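You operate a simulated robot arm through the tools that you are given. There is no shell and no other tool.

Carry out the task below with a simulated robot arm. There is one attempt and no reset: what you move stays moved.

## Task
Swap the adapters: plug the black one into the blue socket, switch it on and set the dimmer to 2.
Fine: the other adapter goes in the free holder.

The check looks at the end state, three seconds after you hand in, the way a careful person would. Anything else that was tipped, shoved, dropped, spilled or broken makes it a failure.

## Robot
A 7-joint arm with a two-finger parallel gripper, fixed in place. Base frame: the origin is at the foot of the arm, x ahead of it, y to its left, z up. Units: m, rad, N and s.
With the tool pointing down near the work surface it reaches from about 0.26 to 0.68 m from the base axis. Its first joint turns from -2.897 to 2.897 rad. Payload 2.5 kg.
The TCP is the grasp point between the finger pads, 0.03 m short of the fingertips. In the tool frame z runs along the fingers and y along their closing line. Largest opening 0.094 m; finger width 0.028, thickness 0.01; the body of the gripper, 0.05 by 0.096 m, starts 0.055 m behind the TCP.
Orientation is told as [roll, pitch, yaw] about the base's x, y, z axes, in that order, counted from this pose: with the fingers straight down and closing along the base's y, the tool's x points along the base's -x, its y along +y and its z along -z.

## Interface
- The arm moves only by the tool move_arm. Its arguments are lists of equal length, an entry for each row: "xyz": the shift along the tool's x, y, z in cm, a list of three; "rotation": the turn, a rotation vector about the tool's x, y, z in rad, a list of three; "grip": the gripper command, from -1 (fully open) to 1 (shut), values between in proportion. In form: {"xyz": [[dx, dy, dz], ...], "rotation": [[ax, ay, az], ...], "grip": [grip, ...]}. A call has 1 to 20 rows; each row is the pose to reach, as a shift and turn from the pose commanded when the call began, along the tool's axes at that moment. Each row takes 0.2 s and may step no farther than 0.05 m and 0.15 rad from the row before; otherwise, or with a gripper value out of range, the whole call is refused. A pose out of reach is approached as far as the arm can. The call stops where the force on the tool passes 40 N (or 10 N more than at its start, if that is more) or the arm is blocked; 0.2 s more then pass. The fingers move at their own pace (about 0.072 m/s each) and stop on an object; they squeeze with about 24 N. The grip force told is the motor's: it shows also when the fingers shut on nothing. Time passes only in rows, and 0.2 s behind the last, so rows that repeat a pose let the fingers close. The reply holds the time, the measured pose of the TCP, the force on the tool along the base axes, the opening and the grip force, in the units named above and with some noise, with the torque about the TCP (base axes, N m) and any sound that the robot's microphone picked up.
- Cameras (640 x 400 px; columns grow to the right, rows downward): "scene" is fixed at [0.0484, 0.6514, 0.6002]; the picture's right is [-0.86, -0.51, 0.00], its down [-0.28, 0.46, -0.84] and it looks along [0.43, -0.72, -0.54] (base axes); focal length 311 px, centre (320, 200). "wrist" rides on the gripper at [0.076, 0.014, -0.103] in the tool frame; the picture's right is [-0.18, 0.98, 0.00], its down [-0.75, -0.14, -0.64] and it looks along [-0.63, -0.12, 0.77] (tool axes); focal length 243 px, centre (320, 200). There is no depth. A picture from a camera that has moved, and an enlarged one, comes with that camera's place and axes in the base frame and with its lens.
- camera(camera): a new picture of that camera. It takes no simulated time.
- close_up(camera, box): a new picture of the part [left, top, right, bottom] of that camera's present view, enlarged. It takes no simulated time.
- hand_in(): hands the job in; it is judged then, once.

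Nothing tells you positions but the pictures and the camera data. Unless the task says otherwise, let go and move clear before handing in.

The tools are called after "Emit:" by a JSON object that holds its "api" and its "payload". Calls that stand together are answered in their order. move_arm: Moves the arm, as the interface text tells. Its arguments: {"type":"object","properties":{"xyz":{"type":"array","items":{"type":"array","items":{"type":"number"}}},"rotation":{"type":"array","items":{"type":"array","items":{"type":"number"}}},"grip":{"type":"array","items":{"type":"number"}}},"required":["xyz","rotation","grip"]} The other tools are called the same way: camera (camera) takes a picture; close_up (camera, box) takes an enlarged picture of a part of a camera's view; hand_in () hands the job in.

At the start:

```text
time_s: 0.0
eef_pos: [0.4757, 0.1867, 0.4106]
ee_rot: [0.0, 0.0, 0.0]
force: [-0.5, 0.6, -0.3]
torque: [-0.03, 0.01, 0.01]
grip_width: 0.0937
finger_force: 0.2
```

scene: 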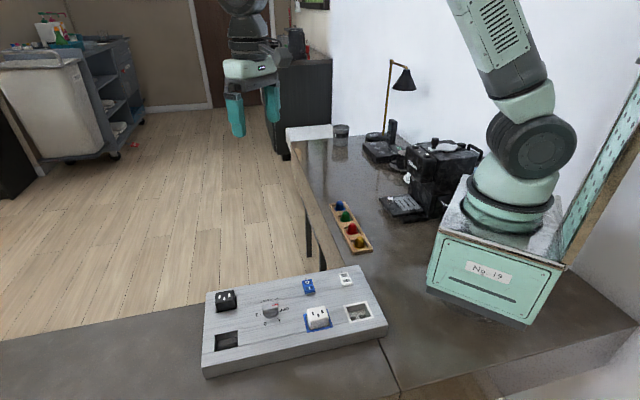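
wrist: 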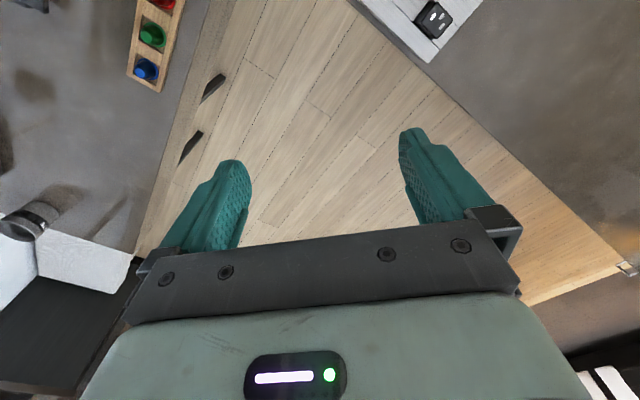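

I see a grey board with a black adapter, a white adapter in what looks like a blue socket, two recessed holders, a dimmer knob and two switches. I'll take close-ups first to work out the layout.

Emit:
{"api": "close_up", "payload": {"camera": "scene", "box": [190, 255, 400, 386]}}

Emit:
{"api": "close_up", "payload": {"camera": "scene", "box": [280, 260, 390, 329]}}

Emit:
{"api": "close_up", "payload": {"camera": "scene", "box": [200, 280, 310, 349]}}

```text
3.05 times, centred on (295, 320) of scene
camera zoom: at [0.0484, 0.6514, 0.6002], right [-0.86, -0.51, 0.0], down [-0.28, 0.46, -0.84], along [0.43, -0.72, -0.54], focal length 947 px, centre (396, -167)
```

zoom: 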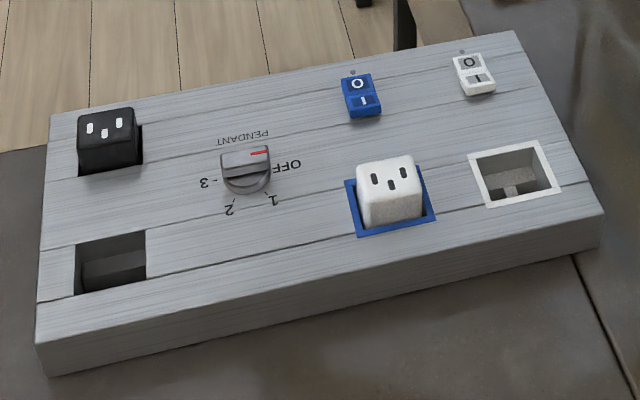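

```text
5.80 times, centred on (335, 294) of scene
camera zoom: at [0.0484, 0.6514, 0.6002], right [-0.86, -0.51, 0.0], down [-0.28, 0.46, -0.84], along [0.43, -0.72, -0.54], focal length 1802 px, centre (233, -348)
```

zoom: 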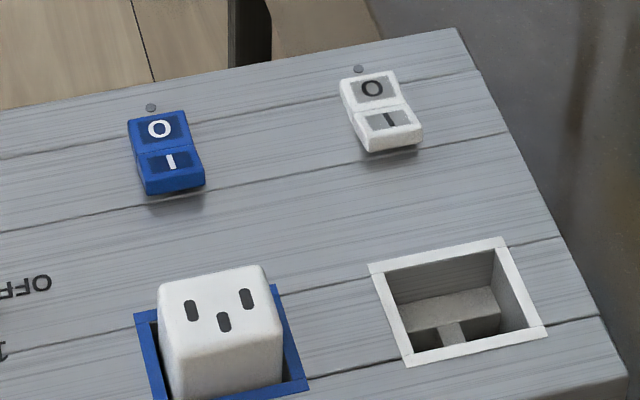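

```text
5.80 times, centred on (255, 314) of scene
camera zoom: at [0.0484, 0.6514, 0.6002], right [-0.86, -0.51, 0.0], down [-0.28, 0.46, -0.84], along [0.43, -0.72, -0.54], focal length 1802 px, centre (697, -464)
```

zoom: 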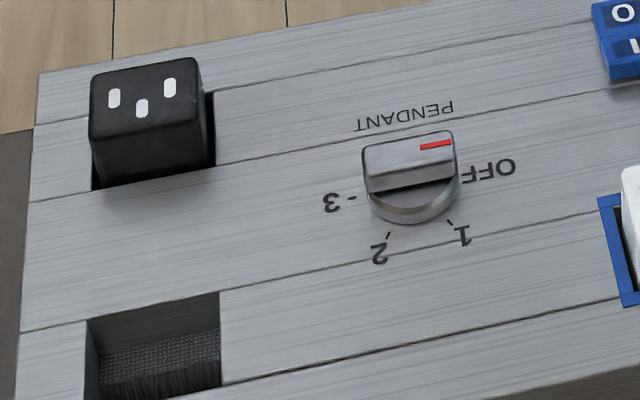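

The board lies at about 45° yaw, with its top near z≈0.04: the black adapter is at about [0.457, 0.367] and the white adapter in the blue socket at about [0.26, 0.30]. Next I'll turn the gripper 45° and view the board from above with the wrist camera.

Emit:
{"api": "move_arm", "payload": {"xyz": [[4, 0.2, 0], [8, 0.4, 0], [12, 0.6, 0], [16, 0.8, 0], [20, 1, 0], [24, 1.3, 0], [24, 1.3, 0]], "rotation": [[0, 0, -0.13], [0, 0, -0.26], [0, 0, -0.39], [0, 0, -0.52], [0, 0, -0.65], [0, 0, -0.785], [0, 0, -0.785]], "grip": [-1, -1, -1, -1, -1, -1, -1]}}

Emit:
{"api": "camera", "payload": {"camera": "wrist"}}

Emit:
{"api": "camera", "payload": {"camera": "scene"}}

```text
time_s: 1.6
eef_pos: [0.2327, 0.1993, 0.4096]
ee_rot: [0.001, -0.001, 0.788]
force: [-0.6, 0.4, -0.3]
torque: [-0.01, -0.01, -0.01]
grip_width: 0.094
finger_force: 0.1
```

```text
taken
camera wrist: at [0.1688, 0.157, 0.5129], right [-0.57, 0.82, 0.0], down [0.63, 0.43, 0.64], along [0.53, 0.36, -0.77], focal length 243 px, centre (320, 200)
```

wrist: 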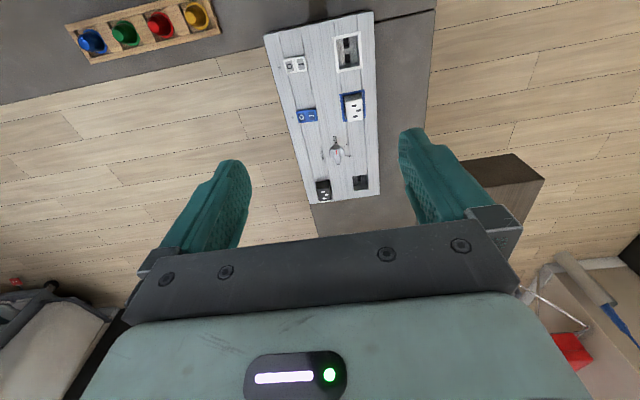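

```text
taken
```

scene: 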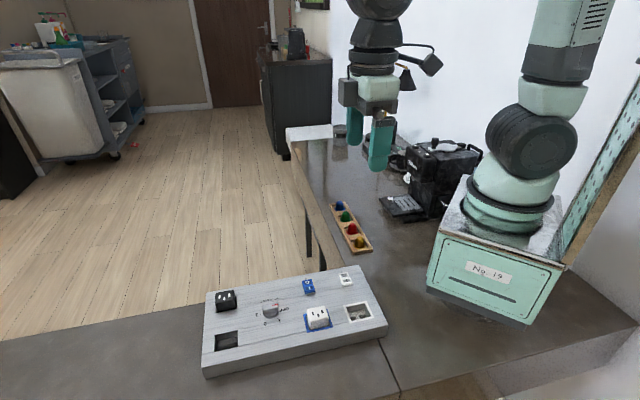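

The wrist camera now sees the whole board. I'll enlarge it to measure the features.

Emit:
{"api": "close_up", "payload": {"camera": "wrist", "box": [250, 5, 400, 105]}}

Emit:
{"api": "close_up", "payload": {"camera": "wrist", "box": [260, 110, 410, 210]}}

```text
4.00 times, centred on (325, 55) of wrist
camera zoom: at [0.1688, 0.157, 0.5129], right [-0.57, 0.82, 0.0], down [0.63, 0.43, 0.64], along [0.53, 0.36, -0.77], focal length 970 px, centre (300, 780)
```

zoom: 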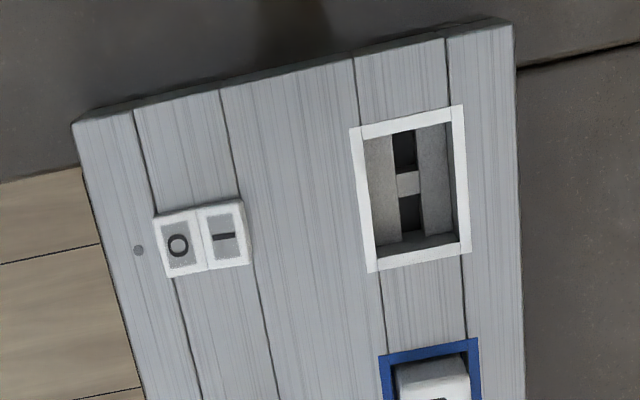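

```text
4.00 times, centred on (335, 160) of wrist
camera zoom: at [0.1688, 0.157, 0.5129], right [-0.57, 0.82, 0.0], down [0.63, 0.43, 0.64], along [0.53, 0.36, -0.77], focal length 970 px, centre (260, 360)
```

zoom: 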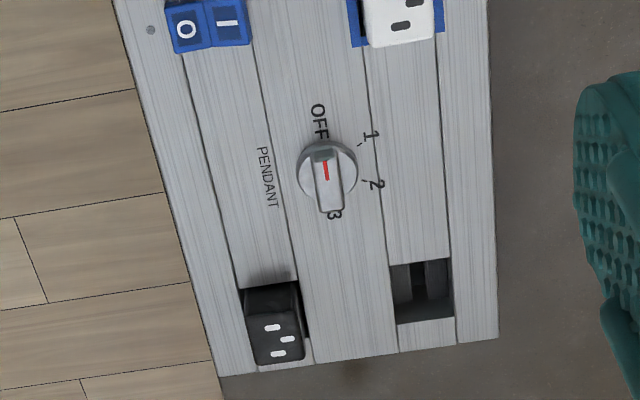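

The board's long axis is at 45° yaw and its top is at about z=0.035. The blue socket centre is at about (0.267, 0.301) and the free holder at about (0.398, 0.433). The dimmer reads OFF. I'll move above the white adapter for a closer view.

Emit:
{"api": "move_arm", "payload": {"xyz": [[-1.6, 0.8, 4], [-3.2, 1.6, 8], [-4.8, 2.4, 12], [-6.4, 3.2, 15], [-8, 4, 18], [-9.6, 4.8, 21], [-9.6, 4.8, 24], [-9.6, 4.8, 24]], "rotation": [[0, 0, 0], [0, 0, 0], [0, 0, 0], [0, 0, 0], [0, 0, 0], [0, 0, 0], [0, 0, 0], [0, 0, 0]], "grip": [-1, -1, -1, -1, -1, -1, -1, -1]}}

Emit:
{"api": "camera", "payload": {"camera": "wrist"}}

Emit:
{"api": "camera", "payload": {"camera": "scene"}}

```text
time_s: 3.4
eef_pos: [0.2697, 0.3038, 0.1711]
ee_rot: [0.0, 0.0, 0.787]
force: [-1.4, -0.1, 0.3]
torque: [0.02, 0.03, -0.01]
grip_width: 0.0941
finger_force: 0.0
```

```text
taken
camera wrist: at [0.2063, 0.2604, 0.2728], right [-0.57, 0.82, 0.0], down [0.63, 0.43, 0.64], along [0.53, 0.36, -0.77], focal length 243 px, centre (320, 200)
```

wrist: 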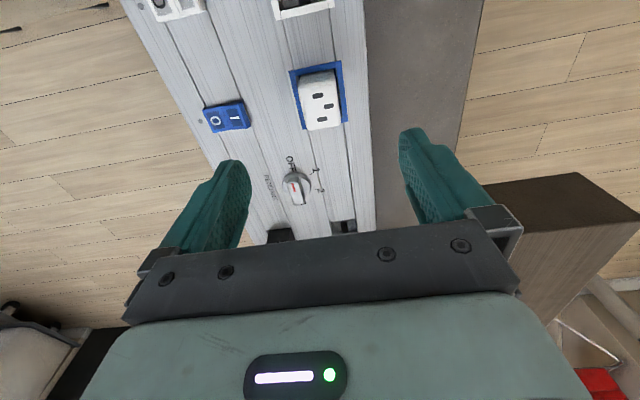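

```text
taken
```

scene: 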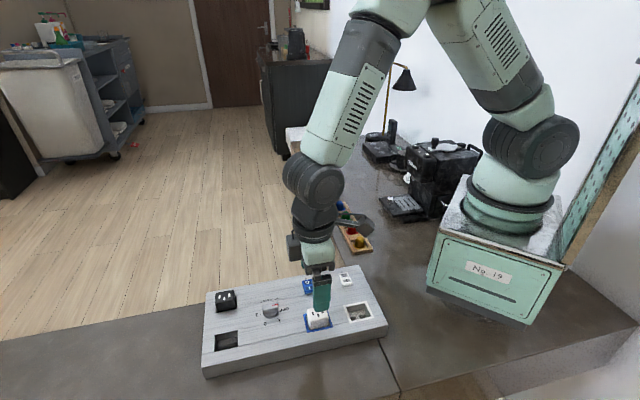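

Emit:
{"api": "close_up", "payload": {"camera": "wrist", "box": [190, 50, 390, 180]}}

Emit:
{"api": "close_up", "payload": {"camera": "wrist", "box": [240, 130, 380, 240]}}

Emit:
{"api": "close_up", "payload": {"camera": "scene", "box": [270, 265, 370, 330]}}

```text
3.08 times, centred on (290, 115) of wrist
camera zoom: at [0.2063, 0.2604, 0.2728], right [-0.57, 0.82, 0.0], down [0.63, 0.43, 0.64], along [0.53, 0.36, -0.77], focal length 746 px, centre (412, 462)
```

zoom: 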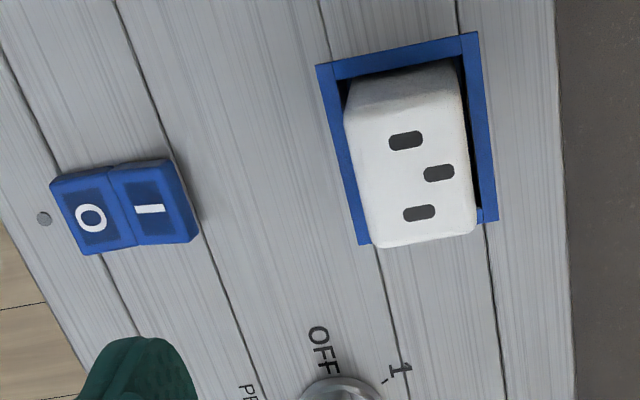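

```text
3.64 times, centred on (310, 185) of wrist
camera zoom: at [0.2063, 0.2604, 0.2728], right [-0.57, 0.82, 0.0], down [0.63, 0.43, 0.64], along [0.53, 0.36, -0.77], focal length 882 px, centre (356, 254)
```

zoom: 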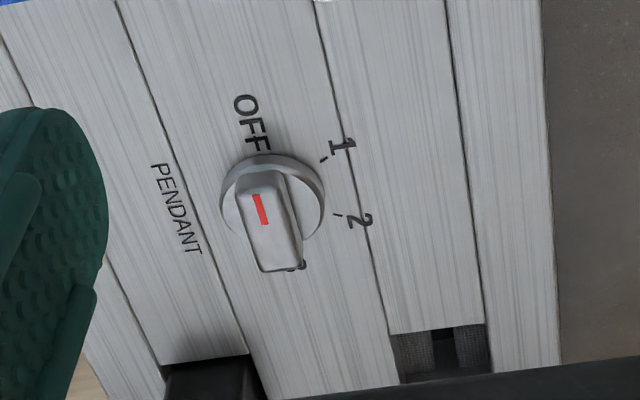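

```text
6.15 times, centred on (320, 298) of scene
camera zoom: at [0.0484, 0.6514, 0.6002], right [-0.86, -0.51, 0.0], down [-0.28, 0.46, -0.84], along [0.43, -0.72, -0.54], focal length 1913 px, centre (320, -400)
```

zoom: 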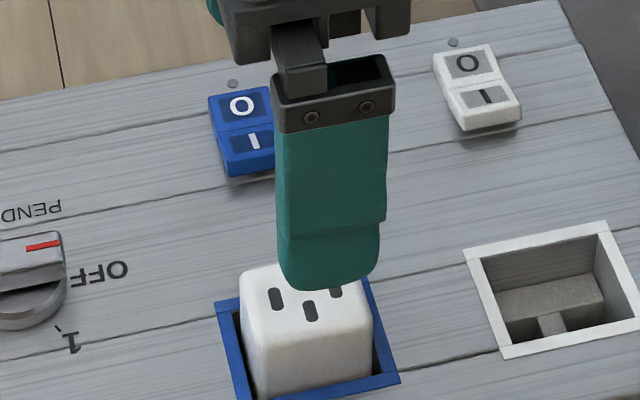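

The white adapter is centred at about (0.267, 0.302), and its top is at about z=0.057. The gripper is already almost over it, so I'll descend with open fingers to just above the board and check before closing.

Emit:
{"api": "move_arm", "payload": {"xyz": [[0.2, 0, 2.5], [0.4, 0, 5], [0.4, 0, 7.5], [0.4, 0, 9.2], [0.4, 0, 9.8], [0.4, 0, 9.8]], "rotation": [[0, 0, 0], [0, 0, 0], [0, 0, 0], [0, 0, 0], [0, 0, 0], [0, 0, 0]], "grip": [-1, -1, -1, -1, -1, -1]}}

Emit:
{"api": "camera", "payload": {"camera": "wrist"}}

Emit:
{"api": "close_up", "payload": {"camera": "scene", "box": [270, 265, 370, 330]}}

```text
time_s: 4.8
eef_pos: [0.2678, 0.2992, 0.0719]
ee_rot: [-0.001, 0.0, 0.785]
force: [0.2, -0.3, -0.6]
torque: [-0.01, -0.02, -0.02]
grip_width: 0.0939
finger_force: 0.1
```

```text
taken
camera wrist: at [0.2038, 0.2557, 0.174], right [-0.57, 0.82, 0.0], down [0.63, 0.43, 0.64], along [0.53, 0.36, -0.77], focal length 243 px, centre (320, 200)
```

wrist: 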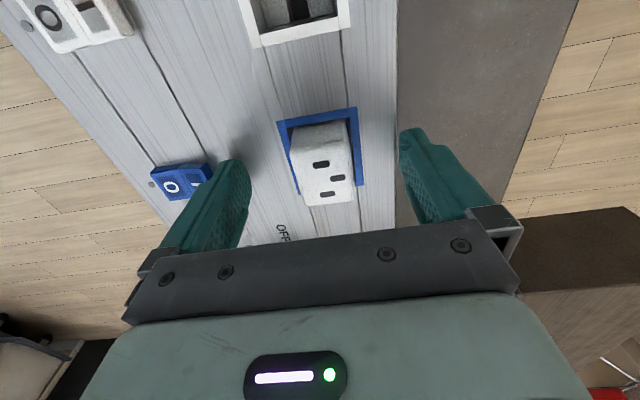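

```text
6.15 times, centred on (320, 298) of scene
camera zoom: at [0.0484, 0.6514, 0.6002], right [-0.86, -0.51, 0.0], down [-0.28, 0.46, -0.84], along [0.43, -0.72, -0.54], focal length 1913 px, centre (320, -400)
```

zoom: 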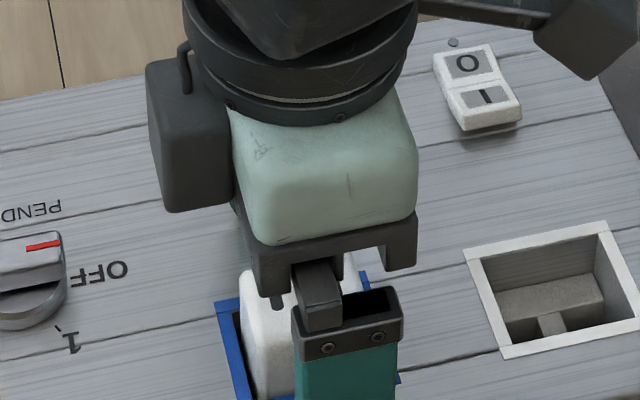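

The fingers straddle the white adapter. I'll enlarge the wrist view to check that it's centred before closing.

Emit:
{"api": "close_up", "payload": {"camera": "wrist", "box": [220, 90, 440, 227]}}

```text
2.91 times, centred on (330, 158) of wrist
camera zoom: at [0.2038, 0.2557, 0.174], right [-0.57, 0.82, 0.0], down [0.63, 0.43, 0.64], along [0.53, 0.36, -0.77], focal length 706 px, centre (291, 321)
```

zoom: 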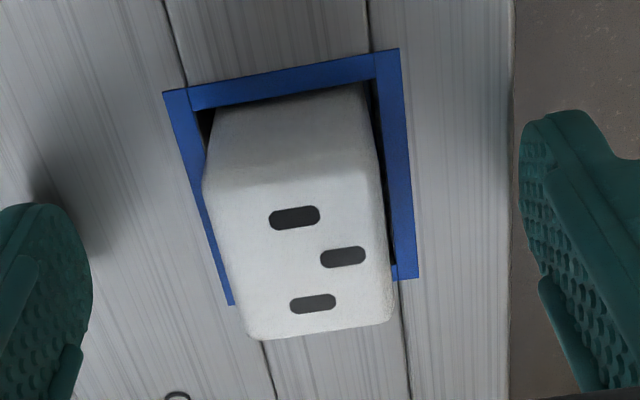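

The adapter's centre is about 2 mm off from the gripper's. I'll correct that, go 2 mm lower and close on the adapter.

Emit:
{"api": "move_arm", "payload": {"xyz": [[0, 0.2, 0.2], [0, 0.2, 0.2], [0, 0.2, 0.2], [0, 0.2, 0.2], [0, 0.2, 0.2], [0, 0.2, 0.2]], "rotation": [[0, 0, 0], [0, 0, 0], [0, 0, 0], [0, 0, 0], [0, 0, 0], [0, 0, 0]], "grip": [-1, -1, 1, 1, 1, 1]}}

Emit:
{"api": "camera", "payload": {"camera": "wrist"}}

```text
time_s: 6.2
eef_pos: [0.2661, 0.3002, 0.0706]
ee_rot: [0.001, 0.0, 0.784]
force: [-1.2, -0.5, 13.5]
torque: [-0.06, 0.12, 0.02]
grip_width: 0.0316
finger_force: 24.5
```

```text
taken
camera wrist: at [0.2027, 0.2572, 0.1728], right [-0.57, 0.82, 0.0], down [0.63, 0.43, 0.64], along [0.53, 0.36, -0.77], focal length 243 px, centre (320, 200)
```

wrist: 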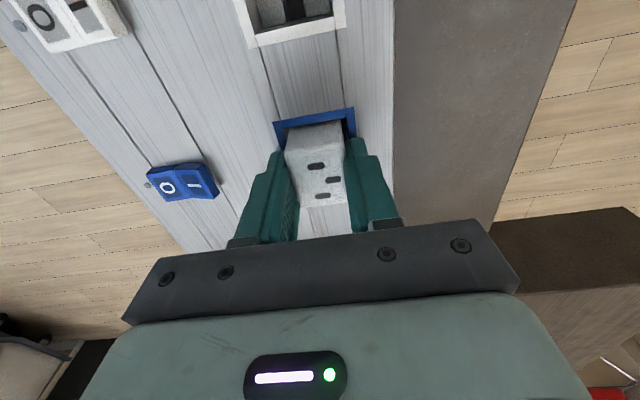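

The gripper holds the white adapter with a 31.6 mm opening. I'll pull it straight up slowly.

Emit:
{"api": "move_arm", "payload": {"xyz": [[0, 0, -0.2], [0, 0, -0.5], [0, 0, -1.0], [0, 0, -1.5], [0, 0, -2], [0, 0, -3], [0, 0, -4], [0, 0, -5], [0, 0, -6], [0, 0, -6]], "rotation": [[0, 0, 0], [0, 0, 0], [0, 0, 0], [0, 0, 0], [0, 0, 0], [0, 0, 0], [0, 0, 0], [0, 0, 0], [0, 0, 0], [0, 0, 0]], "grip": [1, 1, 1, 1, 1, 1, 1, 1, 1, 1]}}

Emit:
{"api": "camera", "payload": {"camera": "wrist"}}

Emit:
{"api": "close_up", "payload": {"camera": "scene", "box": [190, 255, 400, 386]}}

```text
time_s: 8.4
eef_pos: [0.265, 0.299, 0.1303]
ee_rot: [0.0, 0.0, 0.787]
force: [0.0, -0.1, 0.2]
torque: [0.0, 0.0, -0.03]
grip_width: 0.0315
finger_force: 24.0
```

```text
taken
camera wrist: at [0.2018, 0.2564, 0.2329], right [-0.57, 0.82, 0.0], down [0.63, 0.43, 0.64], along [0.53, 0.36, -0.77], focal length 243 px, centre (320, 200)
```

wrist: 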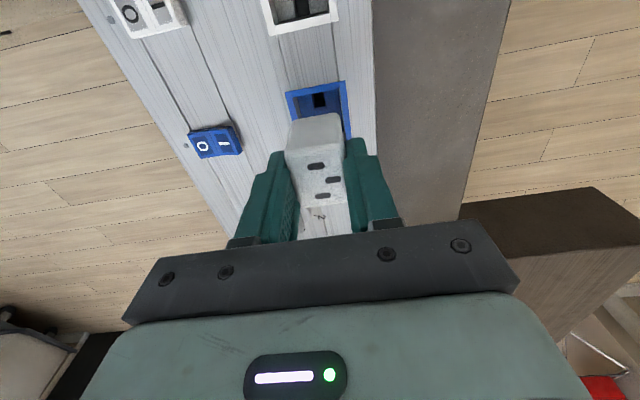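

```text
3.05 times, centred on (295, 320) of scene
camera zoom: at [0.0484, 0.6514, 0.6002], right [-0.86, -0.51, 0.0], down [-0.28, 0.46, -0.84], along [0.43, -0.72, -0.54], focal length 947 px, centre (396, -167)
```

zoom: 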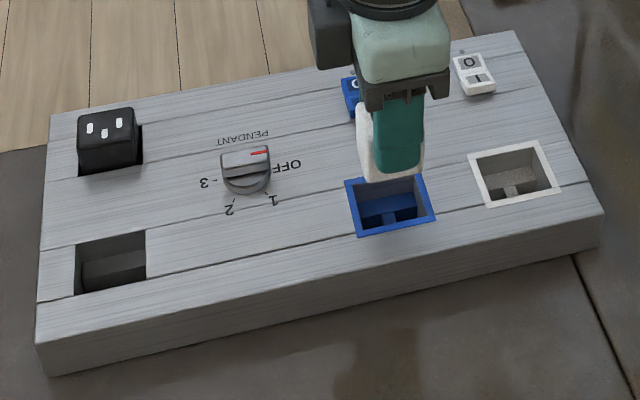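

The white adapter is out. I'll look at it and the empty sockets in detail before moving to the free holder.

Emit:
{"api": "close_up", "payload": {"camera": "scene", "box": [280, 270, 380, 335]}}

Emit:
{"api": "close_up", "payload": {"camera": "wrist", "box": [240, 60, 400, 240]}}

Emit:
{"api": "close_up", "payload": {"camera": "scene", "box": [200, 280, 290, 360]}}

```text
6.15 times, centred on (330, 302) of scene
camera zoom: at [0.0484, 0.6514, 0.6002], right [-0.86, -0.51, 0.0], down [-0.28, 0.46, -0.84], along [0.43, -0.72, -0.54], focal length 1913 px, centre (258, -431)
```

zoom: 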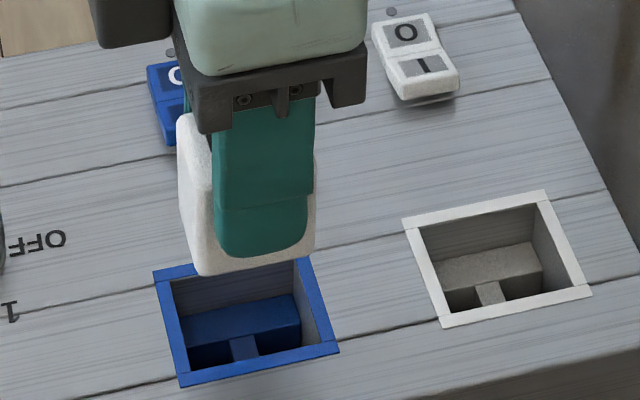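

```text
2.22 times, centred on (320, 150) of wrist
camera zoom: at [0.2018, 0.2564, 0.2329], right [-0.57, 0.82, 0.0], down [0.63, 0.43, 0.64], along [0.53, 0.36, -0.77], focal length 539 px, centre (320, 311)
```

zoom: 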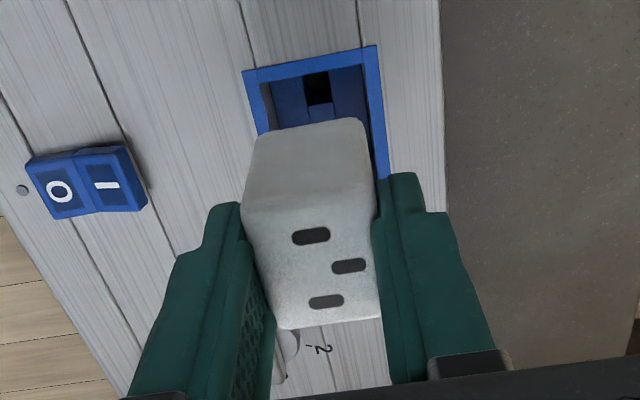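

```text
5.00 times, centred on (245, 320) of scene
camera zoom: at [0.0484, 0.6514, 0.6002], right [-0.86, -0.51, 0.0], down [-0.28, 0.46, -0.84], along [0.43, -0.72, -0.54], focal length 1554 px, centre (695, -400)
```

zoom: 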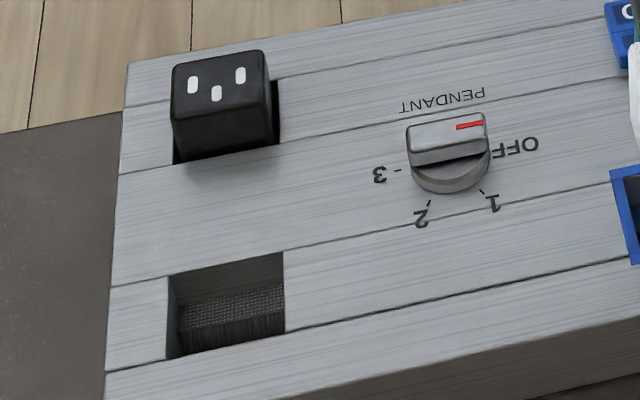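

The sockets and holders all share the same orientation, so this is a pure shift of about 18.4 cm along the board. I'll carry the white adapter to hover above the free holder and compare the view there.

Emit:
{"api": "move_arm", "payload": {"xyz": [[0, 0, -2], [-4, 0, -2], [-8, 0, -2], [-12, 0, -2], [-16, 0, -2], [-18.4, 0, -2], [-18.4, 0, 0], [-18.4, 0, 0]], "rotation": [[0, 0, 0], [0, 0, 0], [0, 0, 0], [0, 0, 0], [0, 0, 0], [0, 0, 0], [0, 0, 0], [0, 0, 0]], "grip": [1, 1, 1, 1, 1, 1, 1, 1]}}

Emit:
{"api": "camera", "payload": {"camera": "wrist"}}

Emit:
{"api": "close_up", "payload": {"camera": "wrist", "box": [240, 60, 400, 240]}}

Emit:
{"api": "close_up", "payload": {"camera": "scene", "box": [190, 275, 290, 355]}}

```text
time_s: 10.2
eef_pos: [0.3948, 0.4301, 0.1301]
ee_rot: [-0.001, 0.0, 0.786]
force: [-0.1, -0.3, -0.7]
torque: [-0.02, 0.02, 0.03]
grip_width: 0.0314
finger_force: 23.7
```

```text
taken
camera wrist: at [0.3304, 0.3875, 0.2316], right [-0.57, 0.82, 0.0], down [0.63, 0.43, 0.64], along [0.53, 0.36, -0.77], focal length 243 px, centre (320, 200)
```

wrist: 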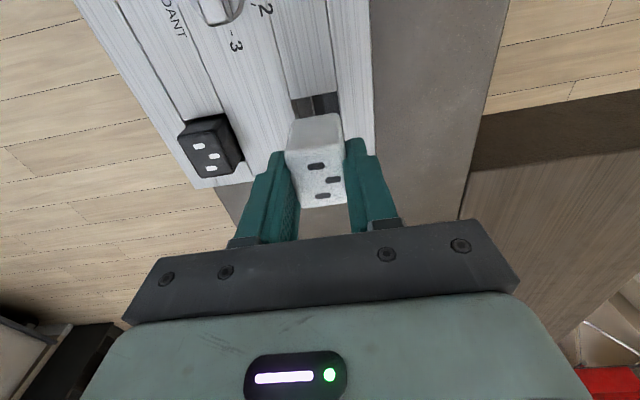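

```text
2.22 times, centred on (320, 150) of wrist
camera zoom: at [0.3304, 0.3875, 0.2316], right [-0.57, 0.82, 0.0], down [0.63, 0.43, 0.64], along [0.53, 0.36, -0.77], focal length 539 px, centre (320, 311)
```

zoom: 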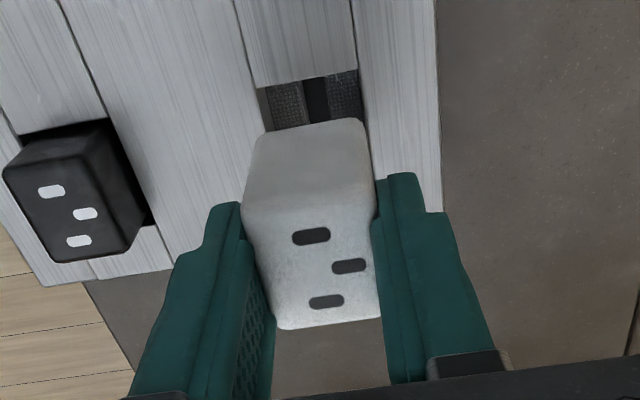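

```text
5.00 times, centred on (240, 315) of scene
camera zoom: at [0.0484, 0.6514, 0.6002], right [-0.86, -0.51, 0.0], down [-0.28, 0.46, -0.84], along [0.43, -0.72, -0.54], focal length 1554 px, centre (720, -375)
```

zoom: 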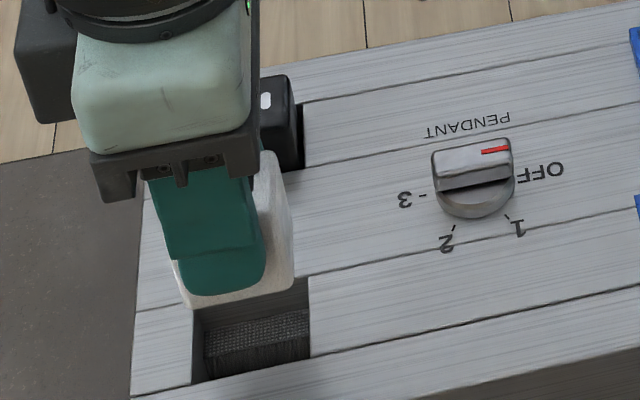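

The view over the free holder is about 2 mm off in both directions compared with the blue socket reference. I'll correct for that and recheck.

Emit:
{"api": "move_arm", "payload": {"xyz": [[-0.19, -0.22, 0], [-0.19, -0.22, 0.5], [-0.19, -0.22, 0.5]], "rotation": [[0, 0, 0], [0, 0, 0], [0, 0, 0]], "grip": [1, 1, 1]}}

Emit:
{"api": "close_up", "payload": {"camera": "wrist", "box": [240, 60, 400, 160]}}

```text
time_s: 11.0
eef_pos: [0.3974, 0.4302, 0.124]
ee_rot: [0.0, 0.0, 0.785]
force: [-0.7, 0.5, -0.5]
torque: [0.01, 0.01, 0.0]
grip_width: 0.031
finger_force: 23.7
```

```text
4.00 times, centred on (320, 110) of wrist
camera zoom: at [0.3337, 0.3874, 0.2262], right [-0.57, 0.82, 0.0], down [0.63, 0.43, 0.64], along [0.53, 0.36, -0.77], focal length 970 px, centre (320, 560)
```

zoom: 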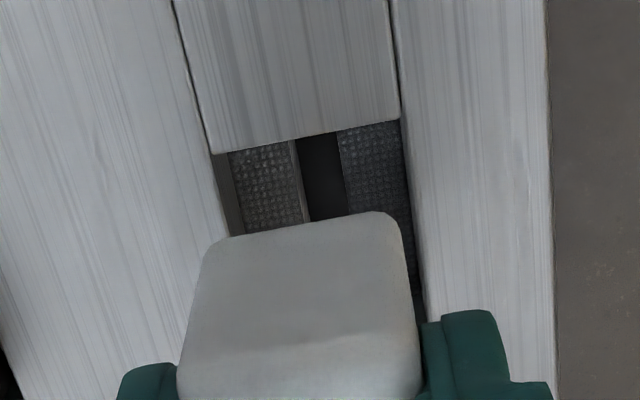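

The alignment is now within about 0.5 mm. I'll lower the adapter gradually into the holder.

Emit:
{"api": "move_arm", "payload": {"xyz": [[0, 0, 1], [0, 0, 2], [0, 0, 2.8], [0, 0, 3.4], [0, 0, 3.9], [0, 0, 4.3], [0, 0, 4.3]], "rotation": [[0, 0, 0], [0, 0, 0], [0, 0, 0], [0, 0, 0], [0, 0, 0], [0, 0, 0], [0, 0, 0]], "grip": [1, 1, 1, 1, 1, 1, 1]}}

Emit:
{"api": "close_up", "payload": {"camera": "wrist", "box": [240, 60, 400, 240]}}

Emit:
{"api": "close_up", "payload": {"camera": "scene", "box": [190, 275, 290, 355]}}

```text
time_s: 12.6
eef_pos: [0.4002, 0.431, 0.0829]
ee_rot: [0.0, 0.0, 0.786]
force: [-2.8, 2.6, 0.8]
torque: [0.07, 0.14, -0.03]
grip_width: 0.0313
finger_force: 24.1
```

```text
2.22 times, centred on (320, 150) of wrist
camera zoom: at [0.3349, 0.3876, 0.1849], right [-0.57, 0.82, 0.0], down [0.63, 0.43, 0.64], along [0.53, 0.36, -0.77], focal length 539 px, centre (320, 311)
```

zoom: 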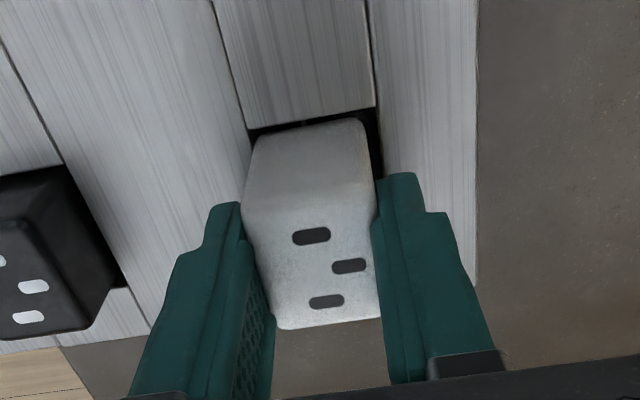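

```text
5.00 times, centred on (240, 315) of scene
camera zoom: at [0.0484, 0.6514, 0.6002], right [-0.86, -0.51, 0.0], down [-0.28, 0.46, -0.84], along [0.43, -0.72, -0.54], focal length 1554 px, centre (720, -375)
```

zoom: 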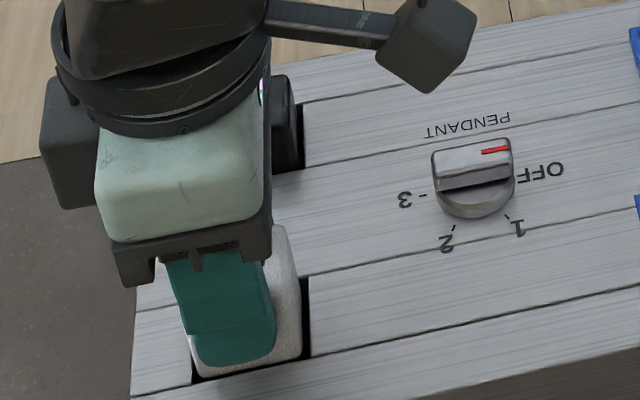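

The adapter has entered the holder with a light side force against the +q wall. I'll shift about 1 mm toward the gap and keep lowering.

Emit:
{"api": "move_arm", "payload": {"xyz": [[0.1, 0.1, 0], [0.1, 0.1, 0.3], [0.1, 0.1, 0.6], [0.1, 0.1, 0.9], [0.1, 0.1, 1.1], [0.1, 0.1, 1.1]], "rotation": [[0, 0, 0], [0, 0, 0], [0, 0, 0], [0, 0, 0], [0, 0, 0], [0, 0, 0]], "grip": [1, 1, 1, 1, 1, 1]}}

Emit:
{"api": "close_up", "payload": {"camera": "wrist", "box": [240, 60, 400, 240]}}

Emit:
{"api": "close_up", "payload": {"camera": "scene", "box": [190, 275, 290, 355]}}

```text
time_s: 14.0
eef_pos: [0.3977, 0.4313, 0.0723]
ee_rot: [0.001, 0.002, 0.786]
force: [-1.5, 0.9, -0.5]
torque: [0.04, 0.08, 0.01]
grip_width: 0.0311
finger_force: 23.6
```

```text
2.22 times, centred on (320, 150) of wrist
camera zoom: at [0.3339, 0.3868, 0.1736], right [-0.57, 0.82, 0.0], down [0.63, 0.43, 0.64], along [0.53, 0.36, -0.77], focal length 539 px, centre (320, 311)
```

zoom: 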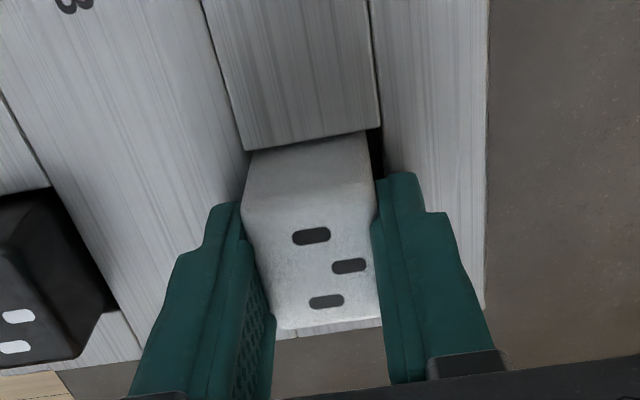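

```text
5.00 times, centred on (240, 315) of scene
camera zoom: at [0.0484, 0.6514, 0.6002], right [-0.86, -0.51, 0.0], down [-0.28, 0.46, -0.84], along [0.43, -0.72, -0.54], focal length 1554 px, centre (720, -375)
```

zoom: 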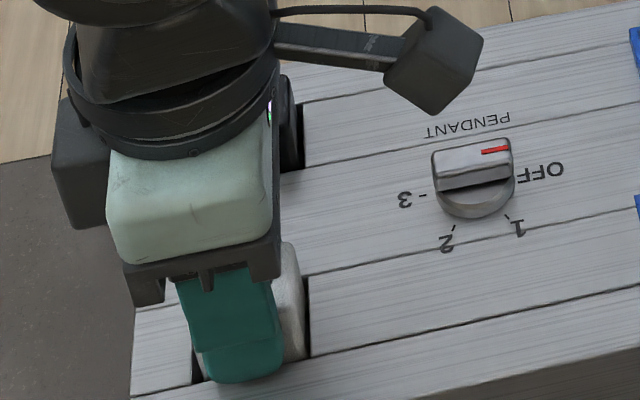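

The adapter is almost fully down with no vertical force yet. I'll lower a few more millimetres until contact and then release.

Emit:
{"api": "move_arm", "payload": {"xyz": [[0, 0.05, 0.1], [0, 0.05, 0.2], [0, 0.05, 0.2], [0, 0.05, 0.2]], "rotation": [[0, 0, 0], [0, 0, 0], [0, 0, 0], [0, 0, 0]], "grip": [1, 1, 1, 1]}}

```text
time_s: 15.0
eef_pos: [0.3984, 0.4304, 0.0706]
ee_rot: [0.0, -0.002, 0.786]
force: [-6.0, -6.8, 24.0]
torque: [-0.33, 0.34, 0.02]
grip_width: 0.0312
finger_force: 24.0
```

There's contact at 24 N. I'll ease up 1 mm, open partially and lift away.

Emit:
{"api": "move_arm", "payload": {"xyz": [[0, 0, -0.1], [0, 0, -0.1], [0, 0, -0.1], [0, 0, -0.1]], "rotation": [[0, 0, 0], [0, 0, 0], [0, 0, 0], [0, 0, 0]], "grip": [1, -0.3, -0.3, -0.3]}}

Emit:
{"api": "move_arm", "payload": {"xyz": [[0, 0, -1], [0, 0, -3], [0, 0, -5], [0, 0, -7], [0, 0, -8], [0, 0, -8]], "rotation": [[0, 0, 0], [0, 0, 0], [0, 0, 0], [0, 0, 0], [0, 0, 0], [0, 0, 0]], "grip": [-0.3, -0.3, -0.3, -0.3, -0.3, -0.3]}}

Emit:
{"api": "close_up", "payload": {"camera": "scene", "box": [190, 275, 290, 355]}}

Emit:
{"api": "camera", "payload": {"camera": "wrist"}}

```text
time_s: 16.0
eef_pos: [0.3979, 0.4288, 0.0695]
ee_rot: [-0.001, 0.002, 0.786]
force: [0.6, 0.8, 3.2]
torque: [0.16, 0.04, 0.02]
grip_width: 0.0614
finger_force: 0.2
```

```text
time_s: 17.4
eef_pos: [0.3973, 0.4301, 0.1514]
ee_rot: [0.0, 0.0, 0.786]
force: [-0.4, 0.8, -0.7]
torque: [0.0, -0.04, 0.04]
grip_width: 0.0609
finger_force: 0.0
```

```text
5.00 times, centred on (240, 315) of scene
camera zoom: at [0.0484, 0.6514, 0.6002], right [-0.86, -0.51, 0.0], down [-0.28, 0.46, -0.84], along [0.43, -0.72, -0.54], focal length 1554 px, centre (720, -375)
```

zoom: 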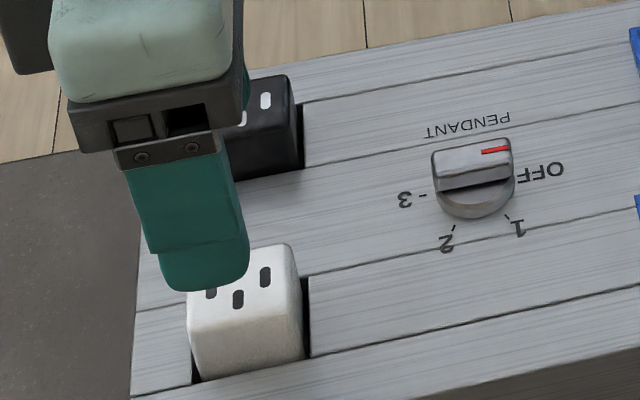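

```text
taken
camera wrist: at [0.3335, 0.3874, 0.2531], right [-0.57, 0.82, 0.0], down [0.63, 0.43, 0.64], along [0.53, 0.36, -0.77], focal length 243 px, centre (320, 200)
```

wrist: 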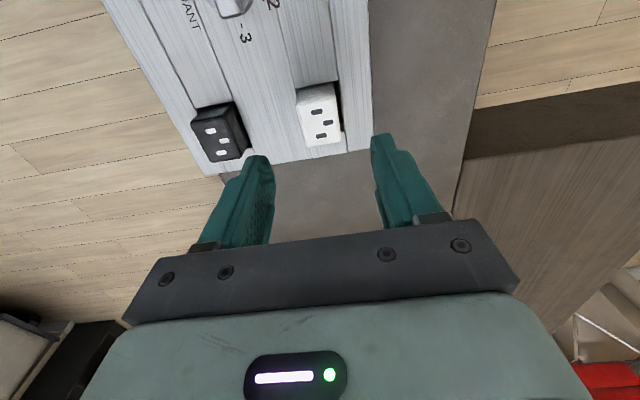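

The white adapter sits in the free holder. I'll check its seating and measure the black adapter.

Emit:
{"api": "close_up", "payload": {"camera": "wrist", "box": [180, 70, 370, 189]}}

```text
3.36 times, centred on (275, 130) of wrist
camera zoom: at [0.3335, 0.3874, 0.2531], right [-0.57, 0.82, 0.0], down [0.63, 0.43, 0.64], along [0.53, 0.36, -0.77], focal length 816 px, centre (471, 437)
```

zoom: 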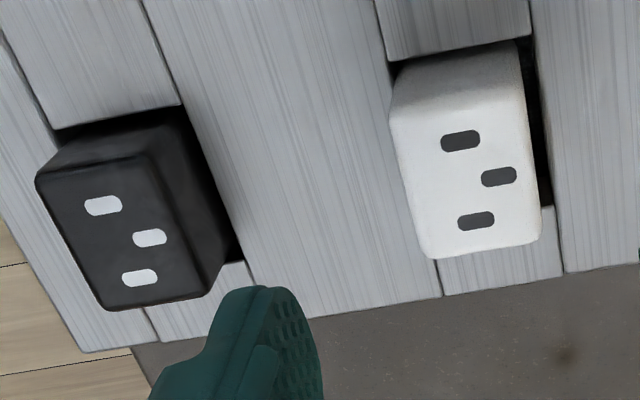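

The white adapter is seated level. The black one is centred near p=0.5855, q=0.066 in board coordinates, so I'll move the gripper above it.

Emit:
{"api": "move_arm", "payload": {"xyz": [[0, -4, 0], [0, -8, 0], [0, -9, 0], [0, -9, 2], [0, -9, 3], [0, -9, 3]], "rotation": [[0, 0, 0], [0, 0, 0], [0, 0, 0], [0, 0, 0], [0, 0, 0], [0, 0, 0]], "grip": [-0.3, -0.3, -0.3, -0.3, -0.3, -0.3]}}

Emit:
{"api": "camera", "payload": {"camera": "wrist"}}

Emit:
{"api": "close_up", "payload": {"camera": "wrist", "box": [240, 80, 400, 180]}}

Emit:
{"api": "close_up", "payload": {"camera": "scene", "box": [190, 275, 290, 355]}}

```text
time_s: 18.8
eef_pos: [0.4625, 0.3662, 0.1199]
ee_rot: [0.001, 0.001, 0.785]
force: [-0.3, -0.9, 0.3]
torque: [0.0, -0.01, 0.03]
grip_width: 0.0609
finger_force: 0.1
```

```text
taken
camera wrist: at [0.399, 0.3226, 0.2227], right [-0.57, 0.82, 0.0], down [0.63, 0.43, 0.64], along [0.53, 0.36, -0.77], focal length 243 px, centre (320, 200)
```

wrist: 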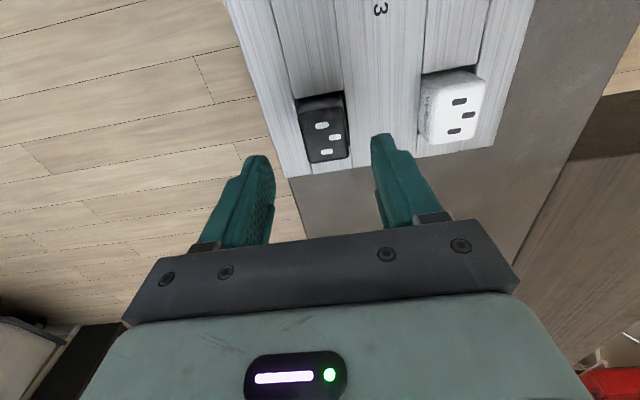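

```text
4.00 times, centred on (320, 130) of wrist
camera zoom: at [0.399, 0.3226, 0.2227], right [-0.57, 0.82, 0.0], down [0.63, 0.43, 0.64], along [0.53, 0.36, -0.77], focal length 970 px, centre (320, 480)
```

zoom: 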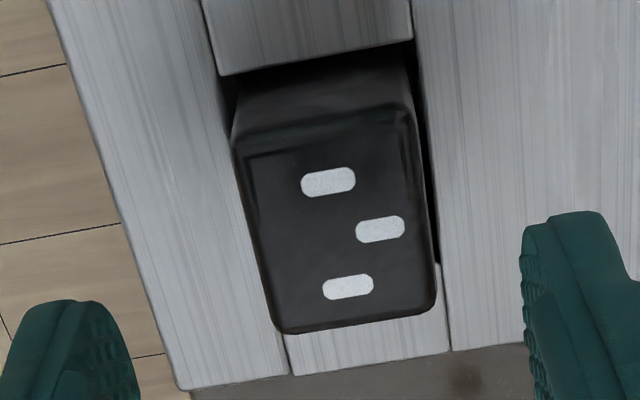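

```text
5.00 times, centred on (240, 315) of scene
camera zoom: at [0.0484, 0.6514, 0.6002], right [-0.86, -0.51, 0.0], down [-0.28, 0.46, -0.84], along [0.43, -0.72, -0.54], focal length 1554 px, centre (720, -375)
```

zoom: 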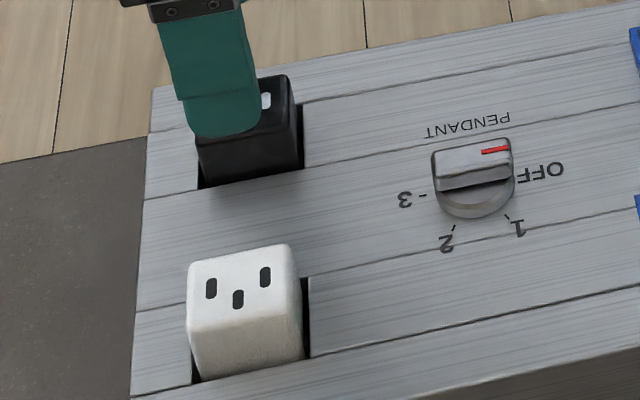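

The black adapter is centred at p≈0.585, q≈0.065. I'll correct by 3 mm sideways and 1 mm lengthwise, descend, then check and grip.

Emit:
{"api": "move_arm", "payload": {"xyz": [[0.13, 0.29, 0], [0.13, 0.29, 2], [0.13, 0.29, 3.5], [0.13, 0.29, 4.5], [0.13, 0.29, 4.7], [0.13, 0.29, 4.7]], "rotation": [[0, 0, 0], [0, 0, 0], [0, 0, 0], [0, 0, 0], [0, 0, 0], [0, 0, 0]], "grip": [-0.3, -0.3, -0.3, -0.3, -0.3, -0.3]}}

Emit:
{"api": "close_up", "payload": {"camera": "wrist", "box": [220, 90, 440, 227]}}

```text
time_s: 20.2
eef_pos: [0.4588, 0.3672, 0.0728]
ee_rot: [0.0, 0.0, 0.785]
force: [-0.2, -1.1, 0.5]
torque: [0.0, 0.01, -0.03]
grip_width: 0.0612
finger_force: 0.1
```

```text
2.91 times, centred on (330, 158) of wrist
camera zoom: at [0.3951, 0.3245, 0.175], right [-0.57, 0.82, 0.0], down [0.63, 0.43, 0.64], along [0.53, 0.36, -0.77], focal length 706 px, centre (291, 321)
```

zoom: 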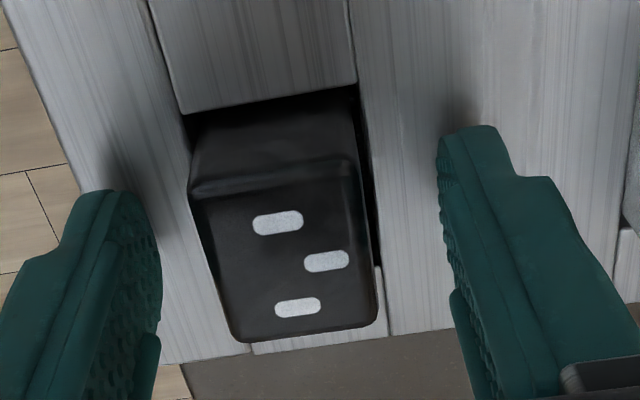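

The gripper is centred to about 1 mm. I'll close on the black adapter.

Emit:
{"api": "move_arm", "payload": {"xyz": [[0, -0.1, 0.1], [0, -0.1, 0.1], [0, -0.1, 0.1], [0, -0.1, 0.1], [0, -0.1, 0.1]], "rotation": [[0, 0, 0], [0, 0, 0], [0, 0, 0], [0, 0, 0], [0, 0, 0]], "grip": [-0.3, 1, 1, 1, 1]}}

Emit:
{"api": "camera", "payload": {"camera": "wrist"}}

```text
time_s: 21.4
eef_pos: [0.4607, 0.3672, 0.0726]
ee_rot: [0.0, 0.0, 0.785]
force: [-0.1, 0.6, 0.3]
torque: [0.03, 0.04, 0.0]
grip_width: 0.0313
finger_force: 24.0
```

```text
taken
camera wrist: at [0.3963, 0.324, 0.1748], right [-0.57, 0.82, 0.0], down [0.63, 0.43, 0.64], along [0.53, 0.36, -0.77], focal length 243 px, centre (320, 200)
```

wrist: 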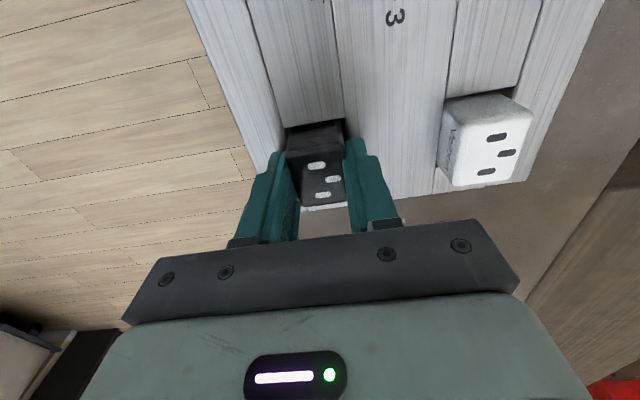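

The black adapter is held. I'll lift it straight out and carry it over to the blue socket.

Emit:
{"api": "move_arm", "payload": {"xyz": [[0, 0, -0.3], [0, 0, -0.8], [0, 0, -1.4], [0, 0, -2], [0, 0, -3], [0, 0, -5], [0, 0, -7], [0, 0, -8.5], [0, 0, -8.5]], "rotation": [[0, 0, 0], [0, 0, 0], [0, 0, 0], [0, 0, 0], [0, 0, 0], [0, 0, 0], [0, 0, 0], [0, 0, 0], [0, 0, 0]], "grip": [1, 1, 1, 1, 1, 1, 1, 1, 1]}}

Emit:
{"api": "close_up", "payload": {"camera": "scene", "box": [190, 215, 310, 355]}}

Emit:
{"api": "close_up", "payload": {"camera": "wrist", "box": [240, 60, 400, 240]}}

```text
time_s: 23.4
eef_pos: [0.4576, 0.3673, 0.1577]
ee_rot: [0.0, -0.001, 0.784]
force: [-0.7, 0.2, -1.6]
torque: [0.02, 0.01, 0.0]
grip_width: 0.0313
finger_force: 23.8
```

```text
2.86 times, centred on (250, 285) of scene
camera zoom: at [0.0484, 0.6514, 0.6002], right [-0.86, -0.51, 0.0], down [-0.28, 0.46, -0.84], along [0.43, -0.72, -0.54], focal length 888 px, centre (520, -43)
```

zoom: 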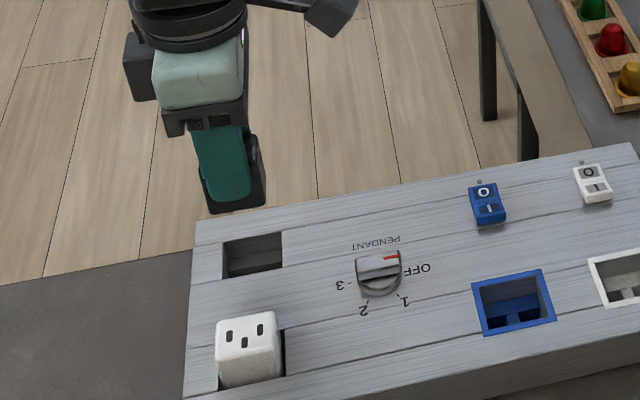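

```text
2.22 times, centred on (320, 150) of wrist
camera zoom: at [0.3946, 0.3247, 0.2599], right [-0.57, 0.82, 0.0], down [0.63, 0.43, 0.64], along [0.53, 0.36, -0.77], focal length 539 px, centre (320, 311)
```

zoom: 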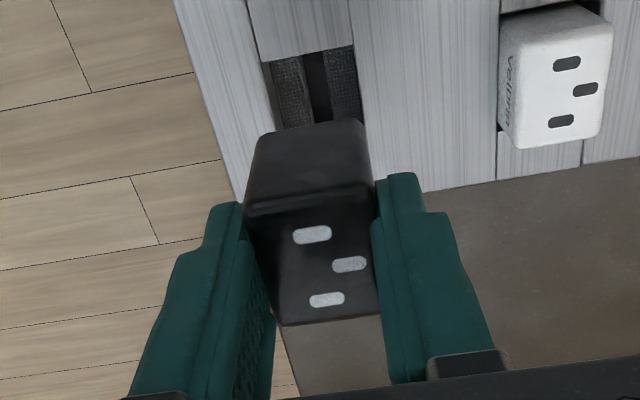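

The black adapter is clear of its holder. I'll carry it to hover over the blue socket.

Emit:
{"api": "move_arm", "payload": {"xyz": [[3.67, 1.76, 0], [7.34, 3.53, 0], [11.0, 5.29, 0], [14.7, 7.06, 0], [18.36, 8.82, 0], [18.36, 8.82, 1.5], [18.36, 8.82, 3], [18.36, 8.82, 3]], "rotation": [[0, 0, 0], [0, 0, 0], [0, 0, 0], [0, 0, 0], [0, 0, 0], [0, 0, 0], [0, 0, 0], [0, 0, 0]], "grip": [1, 1, 1, 1, 1, 1, 1, 1]}}

Emit:
{"api": "close_up", "payload": {"camera": "wrist", "box": [240, 60, 400, 160]}}

Emit:
{"api": "close_up", "payload": {"camera": "scene", "box": [280, 265, 380, 335]}}

```text
time_s: 25.2
eef_pos: [0.2646, 0.3008, 0.1271]
ee_rot: [0.0, 0.0, 0.786]
force: [0.0, 0.2, -1.2]
torque: [0.01, 0.04, 0.02]
grip_width: 0.0311
finger_force: 24.2
```

```text
4.00 times, centred on (320, 110) of wrist
camera zoom: at [0.201, 0.2574, 0.2284], right [-0.57, 0.82, 0.0], down [0.63, 0.43, 0.64], along [0.53, 0.36, -0.77], focal length 970 px, centre (320, 560)
```

zoom: 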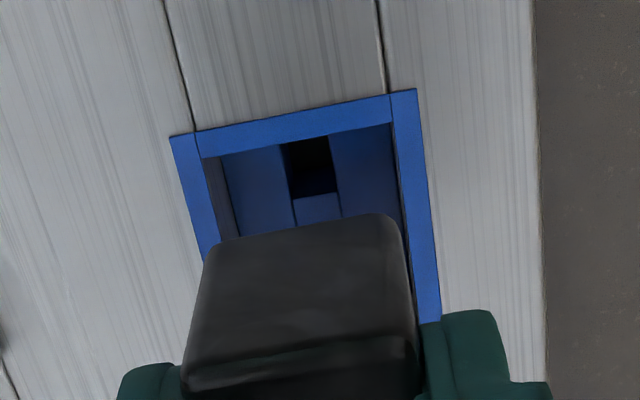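

```text
5.71 times, centred on (330, 300) of scene
camera zoom: at [0.0484, 0.6514, 0.6002], right [-0.86, -0.51, 0.0], down [-0.28, 0.46, -0.84], along [0.43, -0.72, -0.54], focal length 1776 px, centre (263, -371)
```

zoom: 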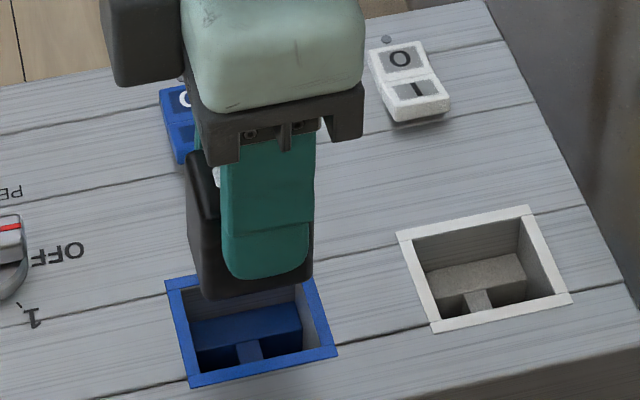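

The alignment error is under 1 mm. I'll apply a small correction and start the insertion.

Emit:
{"api": "move_arm", "payload": {"xyz": [[-0.06, -0.09, 0], [-0.06, -0.09, 1], [-0.06, -0.09, 2], [-0.06, -0.09, 2.8], [-0.06, -0.09, 3.4], [-0.06, -0.09, 4], [-0.06, -0.09, 4]], "rotation": [[0, 0, 0], [0, 0, 0], [0, 0, 0], [0, 0, 0], [0, 0, 0], [0, 0, 0], [0, 0, 0]], "grip": [1, 1, 1, 1, 1, 1, 1]}}

Emit:
{"api": "close_up", "payload": {"camera": "wrist", "box": [240, 60, 400, 240]}}

Emit:
{"api": "close_up", "payload": {"camera": "scene", "box": [280, 265, 380, 335]}}

```text
time_s: 26.8
eef_pos: [0.2672, 0.2998, 0.0874]
ee_rot: [0.001, -0.002, 0.788]
force: [-2.9, 2.6, -1.7]
torque: [0.09, 0.14, -0.03]
grip_width: 0.0314
finger_force: 23.7
```

```text
2.22 times, centred on (320, 150) of wrist
camera zoom: at [0.2042, 0.2569, 0.1894], right [-0.57, 0.82, 0.0], down [0.63, 0.43, 0.64], along [0.53, 0.36, -0.77], focal length 539 px, centre (320, 311)
```

zoom: 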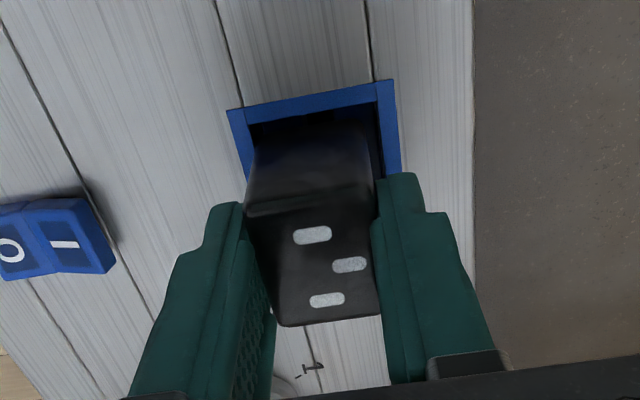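

```text
5.71 times, centred on (330, 300) of scene
camera zoom: at [0.0484, 0.6514, 0.6002], right [-0.86, -0.51, 0.0], down [-0.28, 0.46, -0.84], along [0.43, -0.72, -0.54], focal length 1776 px, centre (263, -371)
```

zoom: 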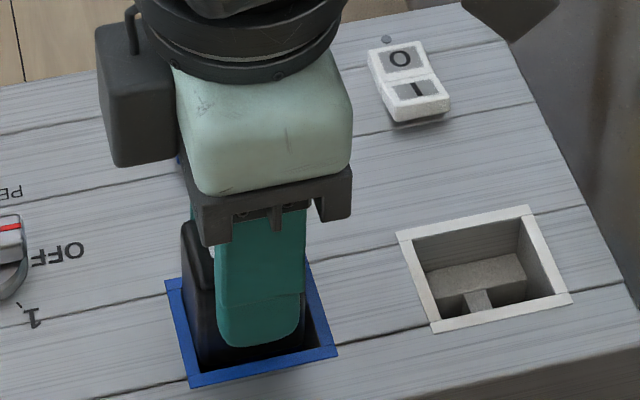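

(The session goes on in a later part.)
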